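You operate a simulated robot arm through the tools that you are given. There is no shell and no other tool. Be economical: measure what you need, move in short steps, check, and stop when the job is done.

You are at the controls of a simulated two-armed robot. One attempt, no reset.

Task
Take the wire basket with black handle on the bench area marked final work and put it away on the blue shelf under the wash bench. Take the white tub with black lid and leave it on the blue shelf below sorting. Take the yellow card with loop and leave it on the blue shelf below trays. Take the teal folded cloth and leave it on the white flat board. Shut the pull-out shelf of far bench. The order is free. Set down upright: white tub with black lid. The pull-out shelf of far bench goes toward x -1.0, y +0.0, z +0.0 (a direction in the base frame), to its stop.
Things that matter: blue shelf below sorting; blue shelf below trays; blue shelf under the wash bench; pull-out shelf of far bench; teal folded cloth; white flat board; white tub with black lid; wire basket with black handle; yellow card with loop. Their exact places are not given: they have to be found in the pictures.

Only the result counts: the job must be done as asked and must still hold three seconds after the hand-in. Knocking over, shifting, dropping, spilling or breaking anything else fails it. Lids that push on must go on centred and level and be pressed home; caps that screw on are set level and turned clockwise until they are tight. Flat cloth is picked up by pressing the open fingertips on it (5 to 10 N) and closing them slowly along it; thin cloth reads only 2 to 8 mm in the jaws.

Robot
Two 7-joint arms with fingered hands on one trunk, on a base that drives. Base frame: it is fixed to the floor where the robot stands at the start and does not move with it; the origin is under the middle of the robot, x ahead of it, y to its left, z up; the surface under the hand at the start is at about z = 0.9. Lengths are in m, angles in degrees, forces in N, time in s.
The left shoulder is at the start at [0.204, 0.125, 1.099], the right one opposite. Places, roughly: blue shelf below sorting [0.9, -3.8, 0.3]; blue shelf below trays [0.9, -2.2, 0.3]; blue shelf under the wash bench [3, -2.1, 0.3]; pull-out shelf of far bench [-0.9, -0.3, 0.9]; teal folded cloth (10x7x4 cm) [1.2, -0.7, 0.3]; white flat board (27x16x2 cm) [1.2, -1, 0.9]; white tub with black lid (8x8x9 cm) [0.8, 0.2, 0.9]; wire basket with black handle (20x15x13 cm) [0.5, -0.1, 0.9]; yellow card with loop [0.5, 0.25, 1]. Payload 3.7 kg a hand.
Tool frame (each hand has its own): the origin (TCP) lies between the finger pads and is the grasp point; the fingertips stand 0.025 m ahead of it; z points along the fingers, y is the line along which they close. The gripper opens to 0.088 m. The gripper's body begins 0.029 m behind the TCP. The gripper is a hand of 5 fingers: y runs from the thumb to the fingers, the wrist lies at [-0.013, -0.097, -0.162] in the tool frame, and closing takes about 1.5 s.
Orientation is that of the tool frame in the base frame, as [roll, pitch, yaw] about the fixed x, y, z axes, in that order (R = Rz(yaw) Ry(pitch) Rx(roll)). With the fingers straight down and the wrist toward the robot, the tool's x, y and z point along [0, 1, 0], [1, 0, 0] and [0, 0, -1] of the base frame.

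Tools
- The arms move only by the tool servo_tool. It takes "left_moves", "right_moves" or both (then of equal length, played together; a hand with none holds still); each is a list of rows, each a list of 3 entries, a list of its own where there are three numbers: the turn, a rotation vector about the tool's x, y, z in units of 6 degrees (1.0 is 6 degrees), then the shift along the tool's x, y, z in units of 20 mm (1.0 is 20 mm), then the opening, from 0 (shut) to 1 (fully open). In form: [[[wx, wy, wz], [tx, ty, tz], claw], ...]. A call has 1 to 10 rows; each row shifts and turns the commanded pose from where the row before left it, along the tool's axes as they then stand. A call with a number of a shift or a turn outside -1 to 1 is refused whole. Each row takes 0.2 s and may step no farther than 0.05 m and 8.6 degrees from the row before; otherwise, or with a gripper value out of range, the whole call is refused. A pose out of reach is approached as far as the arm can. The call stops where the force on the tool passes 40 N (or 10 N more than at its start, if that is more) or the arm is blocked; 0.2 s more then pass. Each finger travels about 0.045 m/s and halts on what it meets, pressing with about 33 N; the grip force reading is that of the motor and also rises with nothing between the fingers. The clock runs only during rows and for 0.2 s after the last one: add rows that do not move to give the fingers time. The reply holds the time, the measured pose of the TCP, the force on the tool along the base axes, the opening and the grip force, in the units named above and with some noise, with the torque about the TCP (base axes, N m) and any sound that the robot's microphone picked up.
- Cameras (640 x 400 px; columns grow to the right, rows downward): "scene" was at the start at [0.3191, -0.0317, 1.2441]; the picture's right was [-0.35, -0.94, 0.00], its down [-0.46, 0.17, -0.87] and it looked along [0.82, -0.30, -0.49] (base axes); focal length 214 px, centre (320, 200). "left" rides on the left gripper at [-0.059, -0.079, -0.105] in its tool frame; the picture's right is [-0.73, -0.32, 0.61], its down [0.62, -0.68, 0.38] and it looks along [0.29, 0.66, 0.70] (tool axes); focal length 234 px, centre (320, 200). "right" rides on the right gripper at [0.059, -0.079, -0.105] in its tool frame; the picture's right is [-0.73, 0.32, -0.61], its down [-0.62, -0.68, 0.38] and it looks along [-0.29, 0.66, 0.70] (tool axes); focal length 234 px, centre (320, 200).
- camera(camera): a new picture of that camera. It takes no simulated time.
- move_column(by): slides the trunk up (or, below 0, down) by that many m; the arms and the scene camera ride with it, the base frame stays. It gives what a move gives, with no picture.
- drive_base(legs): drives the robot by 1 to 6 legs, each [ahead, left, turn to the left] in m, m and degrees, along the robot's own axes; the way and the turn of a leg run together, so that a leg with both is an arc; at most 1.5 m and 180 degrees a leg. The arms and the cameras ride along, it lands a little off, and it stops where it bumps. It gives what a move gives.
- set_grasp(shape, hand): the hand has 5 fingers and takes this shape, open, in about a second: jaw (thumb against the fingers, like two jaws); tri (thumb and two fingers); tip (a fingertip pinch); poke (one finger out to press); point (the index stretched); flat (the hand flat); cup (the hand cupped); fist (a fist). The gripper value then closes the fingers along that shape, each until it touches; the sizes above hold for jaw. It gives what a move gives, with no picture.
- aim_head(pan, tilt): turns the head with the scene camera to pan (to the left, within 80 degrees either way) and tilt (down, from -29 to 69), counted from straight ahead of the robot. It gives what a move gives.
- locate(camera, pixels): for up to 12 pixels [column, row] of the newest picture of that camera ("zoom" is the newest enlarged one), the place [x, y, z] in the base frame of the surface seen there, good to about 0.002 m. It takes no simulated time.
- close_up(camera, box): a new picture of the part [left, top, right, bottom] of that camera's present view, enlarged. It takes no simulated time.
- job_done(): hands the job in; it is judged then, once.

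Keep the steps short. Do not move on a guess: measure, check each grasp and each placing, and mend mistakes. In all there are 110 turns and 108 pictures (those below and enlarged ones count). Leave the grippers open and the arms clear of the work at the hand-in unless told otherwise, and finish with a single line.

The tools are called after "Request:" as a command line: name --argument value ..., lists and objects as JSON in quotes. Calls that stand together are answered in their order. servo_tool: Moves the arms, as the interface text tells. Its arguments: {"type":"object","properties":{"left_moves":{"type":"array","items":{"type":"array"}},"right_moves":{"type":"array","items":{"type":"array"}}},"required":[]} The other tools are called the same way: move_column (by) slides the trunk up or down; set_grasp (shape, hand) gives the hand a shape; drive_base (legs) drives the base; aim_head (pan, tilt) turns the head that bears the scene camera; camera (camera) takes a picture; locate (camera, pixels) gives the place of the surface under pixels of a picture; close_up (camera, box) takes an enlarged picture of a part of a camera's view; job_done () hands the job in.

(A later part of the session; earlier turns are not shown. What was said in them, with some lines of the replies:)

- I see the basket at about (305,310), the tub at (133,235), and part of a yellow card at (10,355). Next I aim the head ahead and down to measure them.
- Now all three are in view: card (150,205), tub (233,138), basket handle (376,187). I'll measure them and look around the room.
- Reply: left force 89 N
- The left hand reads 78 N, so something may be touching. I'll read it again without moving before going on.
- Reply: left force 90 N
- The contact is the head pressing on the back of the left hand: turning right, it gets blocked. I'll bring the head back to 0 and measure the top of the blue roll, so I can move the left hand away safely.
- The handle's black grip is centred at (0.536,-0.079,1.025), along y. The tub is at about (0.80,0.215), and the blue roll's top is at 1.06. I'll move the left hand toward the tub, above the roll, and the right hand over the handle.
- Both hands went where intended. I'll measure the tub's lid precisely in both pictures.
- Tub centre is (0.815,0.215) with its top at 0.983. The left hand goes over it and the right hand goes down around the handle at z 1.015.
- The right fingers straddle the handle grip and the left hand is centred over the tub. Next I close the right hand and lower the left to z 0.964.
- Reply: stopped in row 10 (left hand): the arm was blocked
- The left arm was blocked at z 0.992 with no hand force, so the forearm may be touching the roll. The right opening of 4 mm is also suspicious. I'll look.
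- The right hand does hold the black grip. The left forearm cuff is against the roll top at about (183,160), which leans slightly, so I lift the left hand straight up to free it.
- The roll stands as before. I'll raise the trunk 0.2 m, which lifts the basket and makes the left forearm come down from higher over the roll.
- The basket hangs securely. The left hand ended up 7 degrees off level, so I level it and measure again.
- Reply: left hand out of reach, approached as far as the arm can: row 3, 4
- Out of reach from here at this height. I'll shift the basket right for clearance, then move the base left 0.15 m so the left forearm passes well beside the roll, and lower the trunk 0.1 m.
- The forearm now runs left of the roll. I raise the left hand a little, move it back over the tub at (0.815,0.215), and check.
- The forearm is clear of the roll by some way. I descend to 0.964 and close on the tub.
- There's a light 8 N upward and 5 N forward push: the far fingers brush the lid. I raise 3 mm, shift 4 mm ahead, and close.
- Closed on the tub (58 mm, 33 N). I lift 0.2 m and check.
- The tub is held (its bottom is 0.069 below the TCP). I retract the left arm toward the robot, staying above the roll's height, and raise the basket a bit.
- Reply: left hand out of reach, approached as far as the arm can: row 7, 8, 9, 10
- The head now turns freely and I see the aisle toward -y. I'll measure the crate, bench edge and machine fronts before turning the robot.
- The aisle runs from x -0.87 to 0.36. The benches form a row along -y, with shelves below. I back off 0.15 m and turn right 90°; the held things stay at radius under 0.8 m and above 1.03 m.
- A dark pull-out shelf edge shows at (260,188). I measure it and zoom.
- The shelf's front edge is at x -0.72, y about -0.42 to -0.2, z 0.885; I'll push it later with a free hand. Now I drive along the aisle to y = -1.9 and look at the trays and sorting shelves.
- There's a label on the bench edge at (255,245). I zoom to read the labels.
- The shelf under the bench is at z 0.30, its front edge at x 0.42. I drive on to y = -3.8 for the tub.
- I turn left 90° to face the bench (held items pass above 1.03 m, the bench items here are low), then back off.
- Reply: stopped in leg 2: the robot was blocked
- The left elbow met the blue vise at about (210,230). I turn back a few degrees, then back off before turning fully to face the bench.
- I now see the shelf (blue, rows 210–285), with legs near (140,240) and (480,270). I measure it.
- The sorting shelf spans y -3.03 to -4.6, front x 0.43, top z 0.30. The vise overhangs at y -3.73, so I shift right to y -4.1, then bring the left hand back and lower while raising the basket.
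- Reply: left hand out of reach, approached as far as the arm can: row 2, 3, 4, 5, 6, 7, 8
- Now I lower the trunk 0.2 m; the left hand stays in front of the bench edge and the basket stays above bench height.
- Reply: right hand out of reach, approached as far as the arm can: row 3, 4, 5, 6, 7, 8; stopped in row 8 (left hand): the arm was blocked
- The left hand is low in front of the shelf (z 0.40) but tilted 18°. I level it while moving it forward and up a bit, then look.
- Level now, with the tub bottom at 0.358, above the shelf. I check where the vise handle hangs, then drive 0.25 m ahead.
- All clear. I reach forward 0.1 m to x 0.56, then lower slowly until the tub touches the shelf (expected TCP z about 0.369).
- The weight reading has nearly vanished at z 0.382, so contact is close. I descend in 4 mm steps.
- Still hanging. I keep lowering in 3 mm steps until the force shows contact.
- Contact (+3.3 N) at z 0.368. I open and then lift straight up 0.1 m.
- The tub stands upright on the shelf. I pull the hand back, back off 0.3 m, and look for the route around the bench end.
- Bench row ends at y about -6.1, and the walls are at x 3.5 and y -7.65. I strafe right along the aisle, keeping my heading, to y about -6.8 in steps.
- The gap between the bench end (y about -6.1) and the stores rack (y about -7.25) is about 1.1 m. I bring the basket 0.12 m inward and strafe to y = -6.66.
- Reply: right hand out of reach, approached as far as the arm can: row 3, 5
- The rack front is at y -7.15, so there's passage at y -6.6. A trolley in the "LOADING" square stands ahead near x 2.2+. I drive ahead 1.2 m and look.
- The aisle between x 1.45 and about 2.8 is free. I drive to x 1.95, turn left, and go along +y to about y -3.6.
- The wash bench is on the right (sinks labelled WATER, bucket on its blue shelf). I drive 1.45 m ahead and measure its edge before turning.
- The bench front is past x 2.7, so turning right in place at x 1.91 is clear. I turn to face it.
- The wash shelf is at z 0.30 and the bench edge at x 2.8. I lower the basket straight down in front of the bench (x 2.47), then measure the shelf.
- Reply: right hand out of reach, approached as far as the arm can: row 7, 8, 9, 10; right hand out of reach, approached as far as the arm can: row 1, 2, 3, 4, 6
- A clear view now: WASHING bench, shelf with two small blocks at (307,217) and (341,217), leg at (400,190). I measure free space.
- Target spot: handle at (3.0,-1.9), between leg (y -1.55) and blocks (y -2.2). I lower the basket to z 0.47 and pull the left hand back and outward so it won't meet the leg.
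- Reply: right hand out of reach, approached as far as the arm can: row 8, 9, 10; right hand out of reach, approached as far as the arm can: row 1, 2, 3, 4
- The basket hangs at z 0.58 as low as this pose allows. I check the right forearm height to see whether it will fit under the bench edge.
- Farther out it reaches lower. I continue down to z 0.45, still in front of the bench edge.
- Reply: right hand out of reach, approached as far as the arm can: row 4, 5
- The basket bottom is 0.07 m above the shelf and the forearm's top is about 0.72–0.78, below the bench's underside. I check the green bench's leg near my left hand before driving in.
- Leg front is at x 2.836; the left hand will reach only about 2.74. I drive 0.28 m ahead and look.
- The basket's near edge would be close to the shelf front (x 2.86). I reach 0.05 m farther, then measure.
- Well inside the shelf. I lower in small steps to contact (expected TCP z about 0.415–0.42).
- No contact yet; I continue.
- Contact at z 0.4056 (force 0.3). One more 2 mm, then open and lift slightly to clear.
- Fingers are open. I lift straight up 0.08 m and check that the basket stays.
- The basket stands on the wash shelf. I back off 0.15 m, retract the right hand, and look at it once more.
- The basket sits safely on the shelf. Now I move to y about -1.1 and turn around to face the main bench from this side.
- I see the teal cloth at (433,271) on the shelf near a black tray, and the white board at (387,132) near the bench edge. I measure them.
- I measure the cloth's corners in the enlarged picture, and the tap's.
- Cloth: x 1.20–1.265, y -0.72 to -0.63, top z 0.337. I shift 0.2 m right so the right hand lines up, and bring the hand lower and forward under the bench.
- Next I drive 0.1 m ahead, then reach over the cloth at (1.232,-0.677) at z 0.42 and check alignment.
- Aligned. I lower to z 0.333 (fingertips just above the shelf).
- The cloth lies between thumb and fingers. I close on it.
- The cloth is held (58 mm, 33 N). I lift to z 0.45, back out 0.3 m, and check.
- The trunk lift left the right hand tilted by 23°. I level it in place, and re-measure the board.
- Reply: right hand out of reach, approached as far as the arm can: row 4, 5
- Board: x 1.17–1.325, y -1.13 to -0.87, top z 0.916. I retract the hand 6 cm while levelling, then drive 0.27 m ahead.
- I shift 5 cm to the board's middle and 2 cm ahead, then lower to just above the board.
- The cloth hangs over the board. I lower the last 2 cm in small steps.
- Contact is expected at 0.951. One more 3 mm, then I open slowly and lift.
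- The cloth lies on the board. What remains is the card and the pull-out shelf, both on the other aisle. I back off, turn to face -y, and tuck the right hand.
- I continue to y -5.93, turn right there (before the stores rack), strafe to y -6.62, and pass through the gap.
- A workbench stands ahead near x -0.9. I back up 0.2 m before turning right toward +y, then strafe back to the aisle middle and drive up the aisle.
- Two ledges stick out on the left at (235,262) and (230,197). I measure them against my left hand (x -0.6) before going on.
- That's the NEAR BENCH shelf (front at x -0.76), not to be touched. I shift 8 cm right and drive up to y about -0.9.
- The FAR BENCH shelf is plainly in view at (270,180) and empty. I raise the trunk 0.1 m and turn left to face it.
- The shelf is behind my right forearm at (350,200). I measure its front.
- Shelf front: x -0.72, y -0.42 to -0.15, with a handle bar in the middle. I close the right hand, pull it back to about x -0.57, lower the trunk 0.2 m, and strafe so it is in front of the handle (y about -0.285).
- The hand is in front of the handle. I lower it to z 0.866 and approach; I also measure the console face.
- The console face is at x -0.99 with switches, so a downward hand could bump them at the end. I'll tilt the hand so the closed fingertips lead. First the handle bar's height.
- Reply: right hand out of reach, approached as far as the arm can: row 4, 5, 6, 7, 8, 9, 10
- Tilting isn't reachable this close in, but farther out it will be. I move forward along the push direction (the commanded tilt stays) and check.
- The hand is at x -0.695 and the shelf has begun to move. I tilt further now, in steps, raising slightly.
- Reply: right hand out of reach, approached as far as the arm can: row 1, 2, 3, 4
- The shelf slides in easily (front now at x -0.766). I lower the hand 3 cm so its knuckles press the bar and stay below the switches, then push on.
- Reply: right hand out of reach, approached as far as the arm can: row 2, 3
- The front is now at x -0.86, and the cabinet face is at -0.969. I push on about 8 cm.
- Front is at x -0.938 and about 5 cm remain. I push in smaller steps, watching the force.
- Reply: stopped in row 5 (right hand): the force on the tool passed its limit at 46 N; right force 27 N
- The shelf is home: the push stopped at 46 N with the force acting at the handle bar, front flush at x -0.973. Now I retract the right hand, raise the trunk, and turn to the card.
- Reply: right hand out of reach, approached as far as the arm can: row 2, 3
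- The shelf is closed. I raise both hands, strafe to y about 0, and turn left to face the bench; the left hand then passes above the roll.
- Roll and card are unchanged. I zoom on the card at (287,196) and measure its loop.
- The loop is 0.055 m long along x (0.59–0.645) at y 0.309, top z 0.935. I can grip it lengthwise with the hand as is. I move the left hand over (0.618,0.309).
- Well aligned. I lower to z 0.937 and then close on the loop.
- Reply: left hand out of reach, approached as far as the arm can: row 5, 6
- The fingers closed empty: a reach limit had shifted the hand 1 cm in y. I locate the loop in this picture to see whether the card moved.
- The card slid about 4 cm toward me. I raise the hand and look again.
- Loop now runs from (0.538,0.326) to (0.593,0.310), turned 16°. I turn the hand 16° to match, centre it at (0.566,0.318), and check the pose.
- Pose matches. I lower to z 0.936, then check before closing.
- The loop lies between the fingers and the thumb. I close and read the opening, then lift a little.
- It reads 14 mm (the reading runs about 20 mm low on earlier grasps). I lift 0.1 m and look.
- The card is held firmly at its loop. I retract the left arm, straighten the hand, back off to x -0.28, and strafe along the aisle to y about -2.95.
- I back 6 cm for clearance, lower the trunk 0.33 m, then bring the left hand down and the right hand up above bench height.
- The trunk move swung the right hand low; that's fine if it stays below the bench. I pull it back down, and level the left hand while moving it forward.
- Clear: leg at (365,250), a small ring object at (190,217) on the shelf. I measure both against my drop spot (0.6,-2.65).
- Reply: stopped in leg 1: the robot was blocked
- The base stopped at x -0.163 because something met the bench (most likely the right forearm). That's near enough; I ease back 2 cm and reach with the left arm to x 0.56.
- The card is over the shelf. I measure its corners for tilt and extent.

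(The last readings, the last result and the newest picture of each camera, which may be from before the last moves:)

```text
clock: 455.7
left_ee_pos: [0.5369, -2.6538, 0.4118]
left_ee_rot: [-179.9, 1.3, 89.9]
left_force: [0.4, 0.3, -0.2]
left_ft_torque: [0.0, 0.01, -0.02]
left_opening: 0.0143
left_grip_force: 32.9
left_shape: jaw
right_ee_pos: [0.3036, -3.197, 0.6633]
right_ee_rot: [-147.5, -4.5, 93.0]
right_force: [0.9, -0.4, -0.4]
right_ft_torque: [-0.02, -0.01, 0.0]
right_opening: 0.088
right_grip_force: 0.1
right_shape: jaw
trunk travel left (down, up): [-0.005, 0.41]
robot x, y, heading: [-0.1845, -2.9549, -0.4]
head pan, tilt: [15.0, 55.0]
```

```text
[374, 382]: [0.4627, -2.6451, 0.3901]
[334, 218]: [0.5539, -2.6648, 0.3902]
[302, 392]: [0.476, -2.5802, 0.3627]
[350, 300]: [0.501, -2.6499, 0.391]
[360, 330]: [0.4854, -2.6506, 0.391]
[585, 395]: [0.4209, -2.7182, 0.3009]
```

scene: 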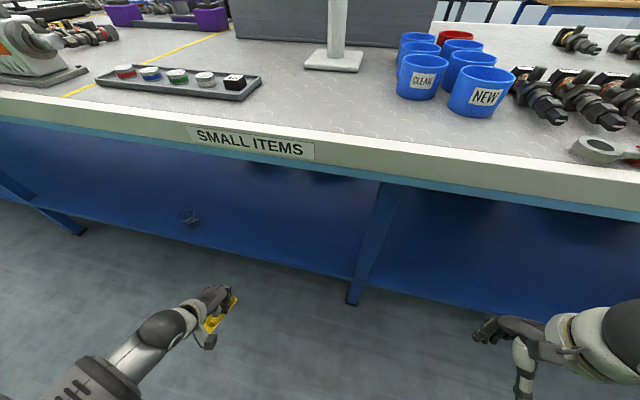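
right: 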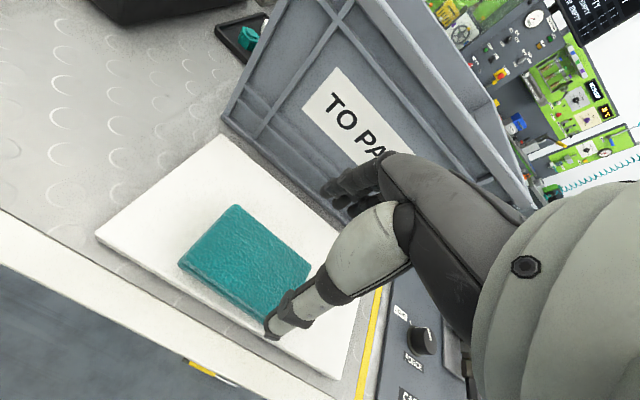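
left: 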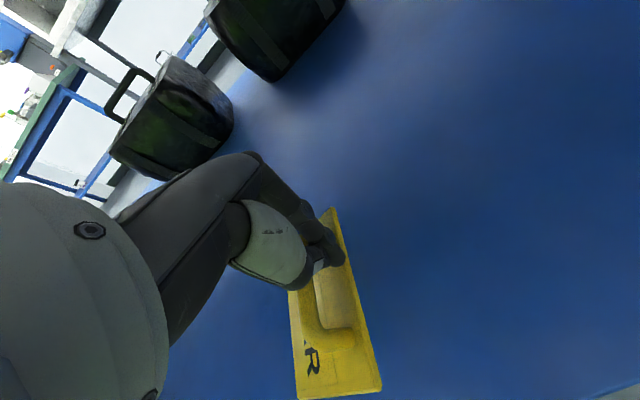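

The plate sags to the +y side by about 23°. I move 3 cm deeper and roll the hand 18° to level it.

Request:
servo_tool --left_moves '[[[0, 0, 0], [0, 1, 0], 0], [[0, 0, 0], [0, 0.6, 0], 0], [[0, 1, 0], [0, 0, 0], 0], [[0, 1, 0], [0, 0, 0], 0], [[0, 1, 0], [0, 0, 0], 0], [[0, 0.5, 0], [0, 0, 0], 0], [[0, 0, 0], [0, 0, 0], 0]]'

Request:
camera --camera "left"

Request:
locate --camera "left" --pixels '[[374, 382], [334, 218], [302, 392], [350, 300], [360, 330]]'

```text
clock: 457.3
left_ee_pos: [0.5684, -2.6527, 0.4117]
left_ee_rot: [-179.9, -19.6, 89.9]
left_force: [-0.9, -0.5, -0.4]
left_ft_torque: [-0.04, 0.03, 0.02]
left_opening: 0.0143
left_grip_force: 33.0
left_shape: jaw
right_ee_pos: [0.3035, -3.196, 0.6646]
right_ee_rot: [-147.4, -4.5, 93.0]
right_force: [0.5, -0.4, -0.3]
right_ft_torque: [0.0, 0.02, 0.03]
right_opening: 0.0876
right_grip_force: 0.1
right_shape: jaw
trunk travel left (down, up): [-0.005, 0.41]
robot x, y, heading: [-0.1825, -2.9577, -0.3]
head pan, tilt: [15.0, 55.0]
```

```text
2 pictures are left
```

left: 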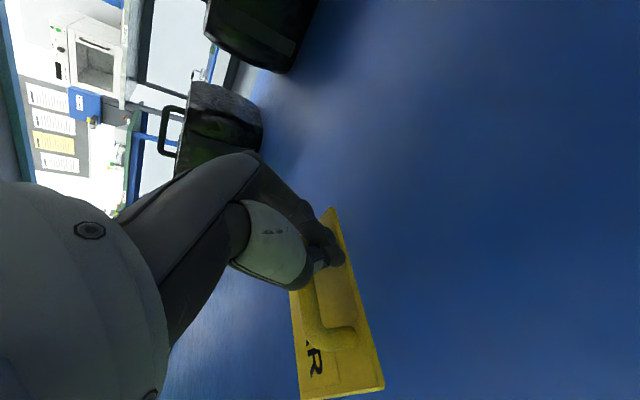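

```text
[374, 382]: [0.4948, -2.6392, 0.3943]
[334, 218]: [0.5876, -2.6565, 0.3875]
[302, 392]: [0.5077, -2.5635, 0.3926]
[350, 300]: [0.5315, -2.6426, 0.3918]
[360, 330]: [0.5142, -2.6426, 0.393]
```

The plate is level (0.388–0.394). I descend 7 cm, then in small steps until contact.

Request:
servo_tool --left_moves '[[[0, 0, 0], [-0.335, 0, 0.942], 0], [[0, 0, 0], [-0.335, 0, 0.942], 0], [[0, 0, 0], [-0.335, 0, 0.942], 0], [[0, 0, 0], [-0.17, 0, 0.47], 0], [[0, 0, 0], [0, 0, 0], 0]]'

Request:
servo_tool --left_moves '[[[0, 0, 0], [-0.08, 0, 0.22], 0], [[0, 0, 0], [0, 0, 0], 0]]'

Request:
servo_tool --left_moves '[[[0, 0, 0], [-0.08, 0, 0.22], 0], [[0, 0, 0], [0, 0, 0], 0]]'

```text
clock: 458.5
left_ee_pos: [0.5686, -2.6542, 0.3407]
left_ee_rot: [-179.9, -19.7, 89.9]
left_force: [-0.8, 0.5, 0.2]
left_ft_torque: [-0.01, 0.01, 0.01]
left_opening: 0.0141
left_grip_force: 32.9
left_shape: jaw
right_ee_pos: [0.3035, -3.1973, 0.6644]
right_ee_rot: [-147.5, -4.6, 93.0]
right_force: [0.8, 0.1, 0.2]
right_ft_torque: [-0.01, -0.02, 0.0]
right_opening: 0.0876
right_grip_force: 0.1
right_shape: jaw
trunk travel left (down, up): [-0.005, 0.41]
robot x, y, heading: [-0.1801, -2.9581, -0.4]
head pan, tilt: [15.0, 55.0]
```

```text
clock: 459.1
left_ee_pos: [0.5684, -2.6515, 0.3367]
left_ee_rot: [-179.9, -19.7, 89.9]
left_force: [-0.3, -0.8, -0.8]
left_ft_torque: [-0.02, 0.0, 0.01]
left_opening: 0.0144
left_grip_force: 32.7
left_shape: jaw
right_ee_pos: [0.301, -3.1963, 0.6641]
right_ee_rot: [-147.4, -4.6, 93.0]
right_force: [0.5, -0.1, -0.3]
right_ft_torque: [-0.03, -0.01, -0.01]
right_opening: 0.0878
right_grip_force: 0.1
right_shape: jaw
trunk travel left (down, up): [-0.005, 0.41]
robot x, y, heading: [-0.1817, -2.9574, -0.4]
head pan, tilt: [15.0, 55.0]
```

```text
clock: 459.7
left_ee_pos: [0.5701, -2.6541, 0.3323]
left_ee_rot: [-179.8, -19.7, 89.8]
left_force: [0.2, -0.2, -0.3]
left_ft_torque: [-0.03, -0.02, -0.01]
left_opening: 0.0141
left_grip_force: 32.7
left_shape: jaw
right_ee_pos: [0.3028, -3.1962, 0.6635]
right_ee_rot: [-147.4, -4.6, 92.9]
right_force: [-0.4, -0.6, -0.9]
right_ft_torque: [-0.01, 0.0, 0.0]
right_opening: 0.0878
right_grip_force: 0.1
right_shape: jaw
trunk travel left (down, up): [-0.005, 0.41]
robot x, y, heading: [-0.184, -2.9529, -0.3]
head pan, tilt: [15.0, 55.0]
5 turns are left
```

Only a few turns remain. The plate is about 2–5 mm above the shelf: I lower 4 mm more, open, and lift off along the fingers.

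Request:
servo_tool --left_moves '[[[0, 0, 0], [-0.08, 0, 0.22], 0], [[0, 0, 0], [0, 0, 0], 0.4], [[0, 0, 0], [0, 0, 0], 0.8], [[0, 0, 0], [0, 0, 0], 1], [[0, 0, 0], [0, 0, 0], 1], [[0, 0, 0], [0, 0, -0.4], 1], [[0, 0, 0], [0, 0, -0.8], 1], [[0, 0, 0], [0, 0, -1], 1], [[0, 0, 0], [0, 0, -1], 1], [[0, 0, 0], [0, 0, -1], 1]]'

Request:
camera --camera "left"

Request:
locate --camera "left" --pixels '[[320, 300], [340, 320], [360, 340], [320, 340], [300, 300], [350, 370]]'

```text
clock: 461.9
left_ee_pos: [0.5687, -2.6823, 0.4078]
left_ee_rot: [-179.8, -19.7, 89.8]
left_force: [0.5, -0.3, -0.1]
left_ft_torque: [0.01, 0.04, 0.0]
left_opening: 0.0877
left_grip_force: 0.1
left_shape: jaw
right_ee_pos: [0.3027, -3.1979, 0.6646]
right_ee_rot: [-147.5, -4.6, 93.0]
right_force: [0.3, 1.1, -0.3]
right_ft_torque: [0.0, 0.0, 0.02]
right_opening: 0.088
right_grip_force: 0.0
right_shape: jaw
trunk travel left (down, up): [-0.005, 0.41]
robot x, y, heading: [-0.1813, -2.9555, -0.2]
head pan, tilt: [15.0, 55.0]
```

```text
1 pictures are left
```

left: 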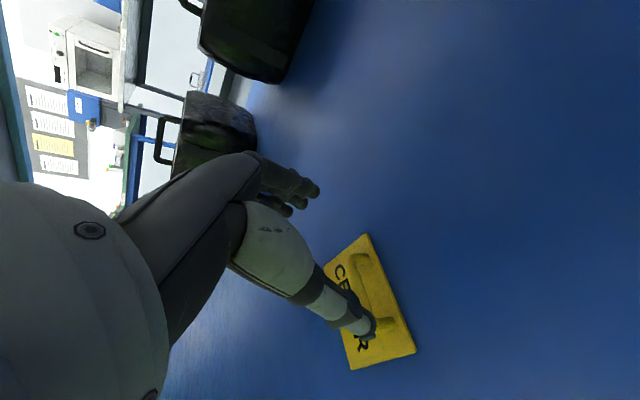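

```text
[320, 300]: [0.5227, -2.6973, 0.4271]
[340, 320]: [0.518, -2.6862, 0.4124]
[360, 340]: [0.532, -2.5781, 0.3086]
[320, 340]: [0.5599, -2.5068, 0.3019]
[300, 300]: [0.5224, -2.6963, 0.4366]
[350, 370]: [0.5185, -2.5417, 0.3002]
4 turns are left
```

The card lies flat on the shelf and is free of the hand. I lift 4 cm more and back the robot out.

Request:
servo_tool --left_moves '[[[0, 0, 0], [0, 0, -1], 1], [[0, 0, 0], [0, 0, -1], 1], [[0, 0, 0], [0, -1, 0], 1], [[0, 0, 0], [0, -1, 0], 1], [[0, 0, 0], [0, -1, 0], 1], [[0, 0, 0], [0, -1, 0], 1]]'

Request:
drive_base --legs '[[-0.13, 0, 0]]'

Request:
camera --camera "scene"

```text
clock: 463.3
left_ee_pos: [0.4889, -2.6963, 0.4452]
left_ee_rot: [180.0, -19.8, 90.0]
left_force: [0.4, -0.4, -0.4]
left_ft_torque: [-0.01, 0.0, -0.02]
left_opening: 0.0877
left_grip_force: 0.1
left_shape: jaw
right_ee_pos: [0.3036, -3.1969, 0.6635]
right_ee_rot: [-147.5, -4.5, 93.1]
right_force: [0.0, -0.2, 0.0]
right_ft_torque: [-0.01, -0.02, 0.01]
right_opening: 0.088
right_grip_force: 0.0
right_shape: jaw
trunk travel left (down, up): [-0.005, 0.41]
robot x, y, heading: [-0.1828, -2.9594, -0.4]
head pan, tilt: [15.0, 55.0]
```

```text
clock: 464.6
left_ee_pos: [0.3596, -2.6956, 0.4449]
left_ee_rot: [-180.0, -19.8, 89.8]
left_force: [-0.4, 0.4, -0.8]
left_ft_torque: [-0.04, -0.03, 0.0]
left_opening: 0.0875
left_grip_force: 0.1
left_shape: jaw
right_ee_pos: [0.1742, -3.1963, 0.6638]
right_ee_rot: [-147.4, -4.5, 92.9]
right_force: [-0.1, 0.2, -0.2]
right_ft_torque: [0.01, 0.01, -0.03]
right_opening: 0.0878
right_grip_force: 0.1
right_shape: jaw
trunk travel left (down, up): [-0.005, 0.41]
robot x, y, heading: [-0.3132, -2.9591, -0.5]
head pan, tilt: [15.0, 55.0]
```

```text
0 pictures are left
3 turns are left
```

scene: 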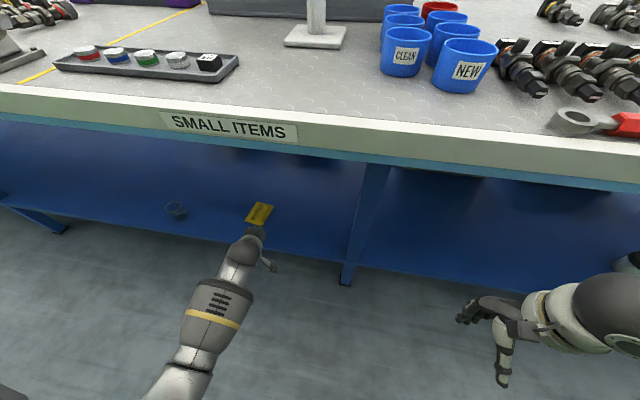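

The card lies on the trays shelf at (260,213). Both hands are open and clear of the work, so I hand the job in.

Request:
job_done

```text
The job is handed in.
```

The basket, tub, card and cloth are each in the place you asked for, and the far bench pull-out shelf is pushed shut to its stop; the job is handed in.
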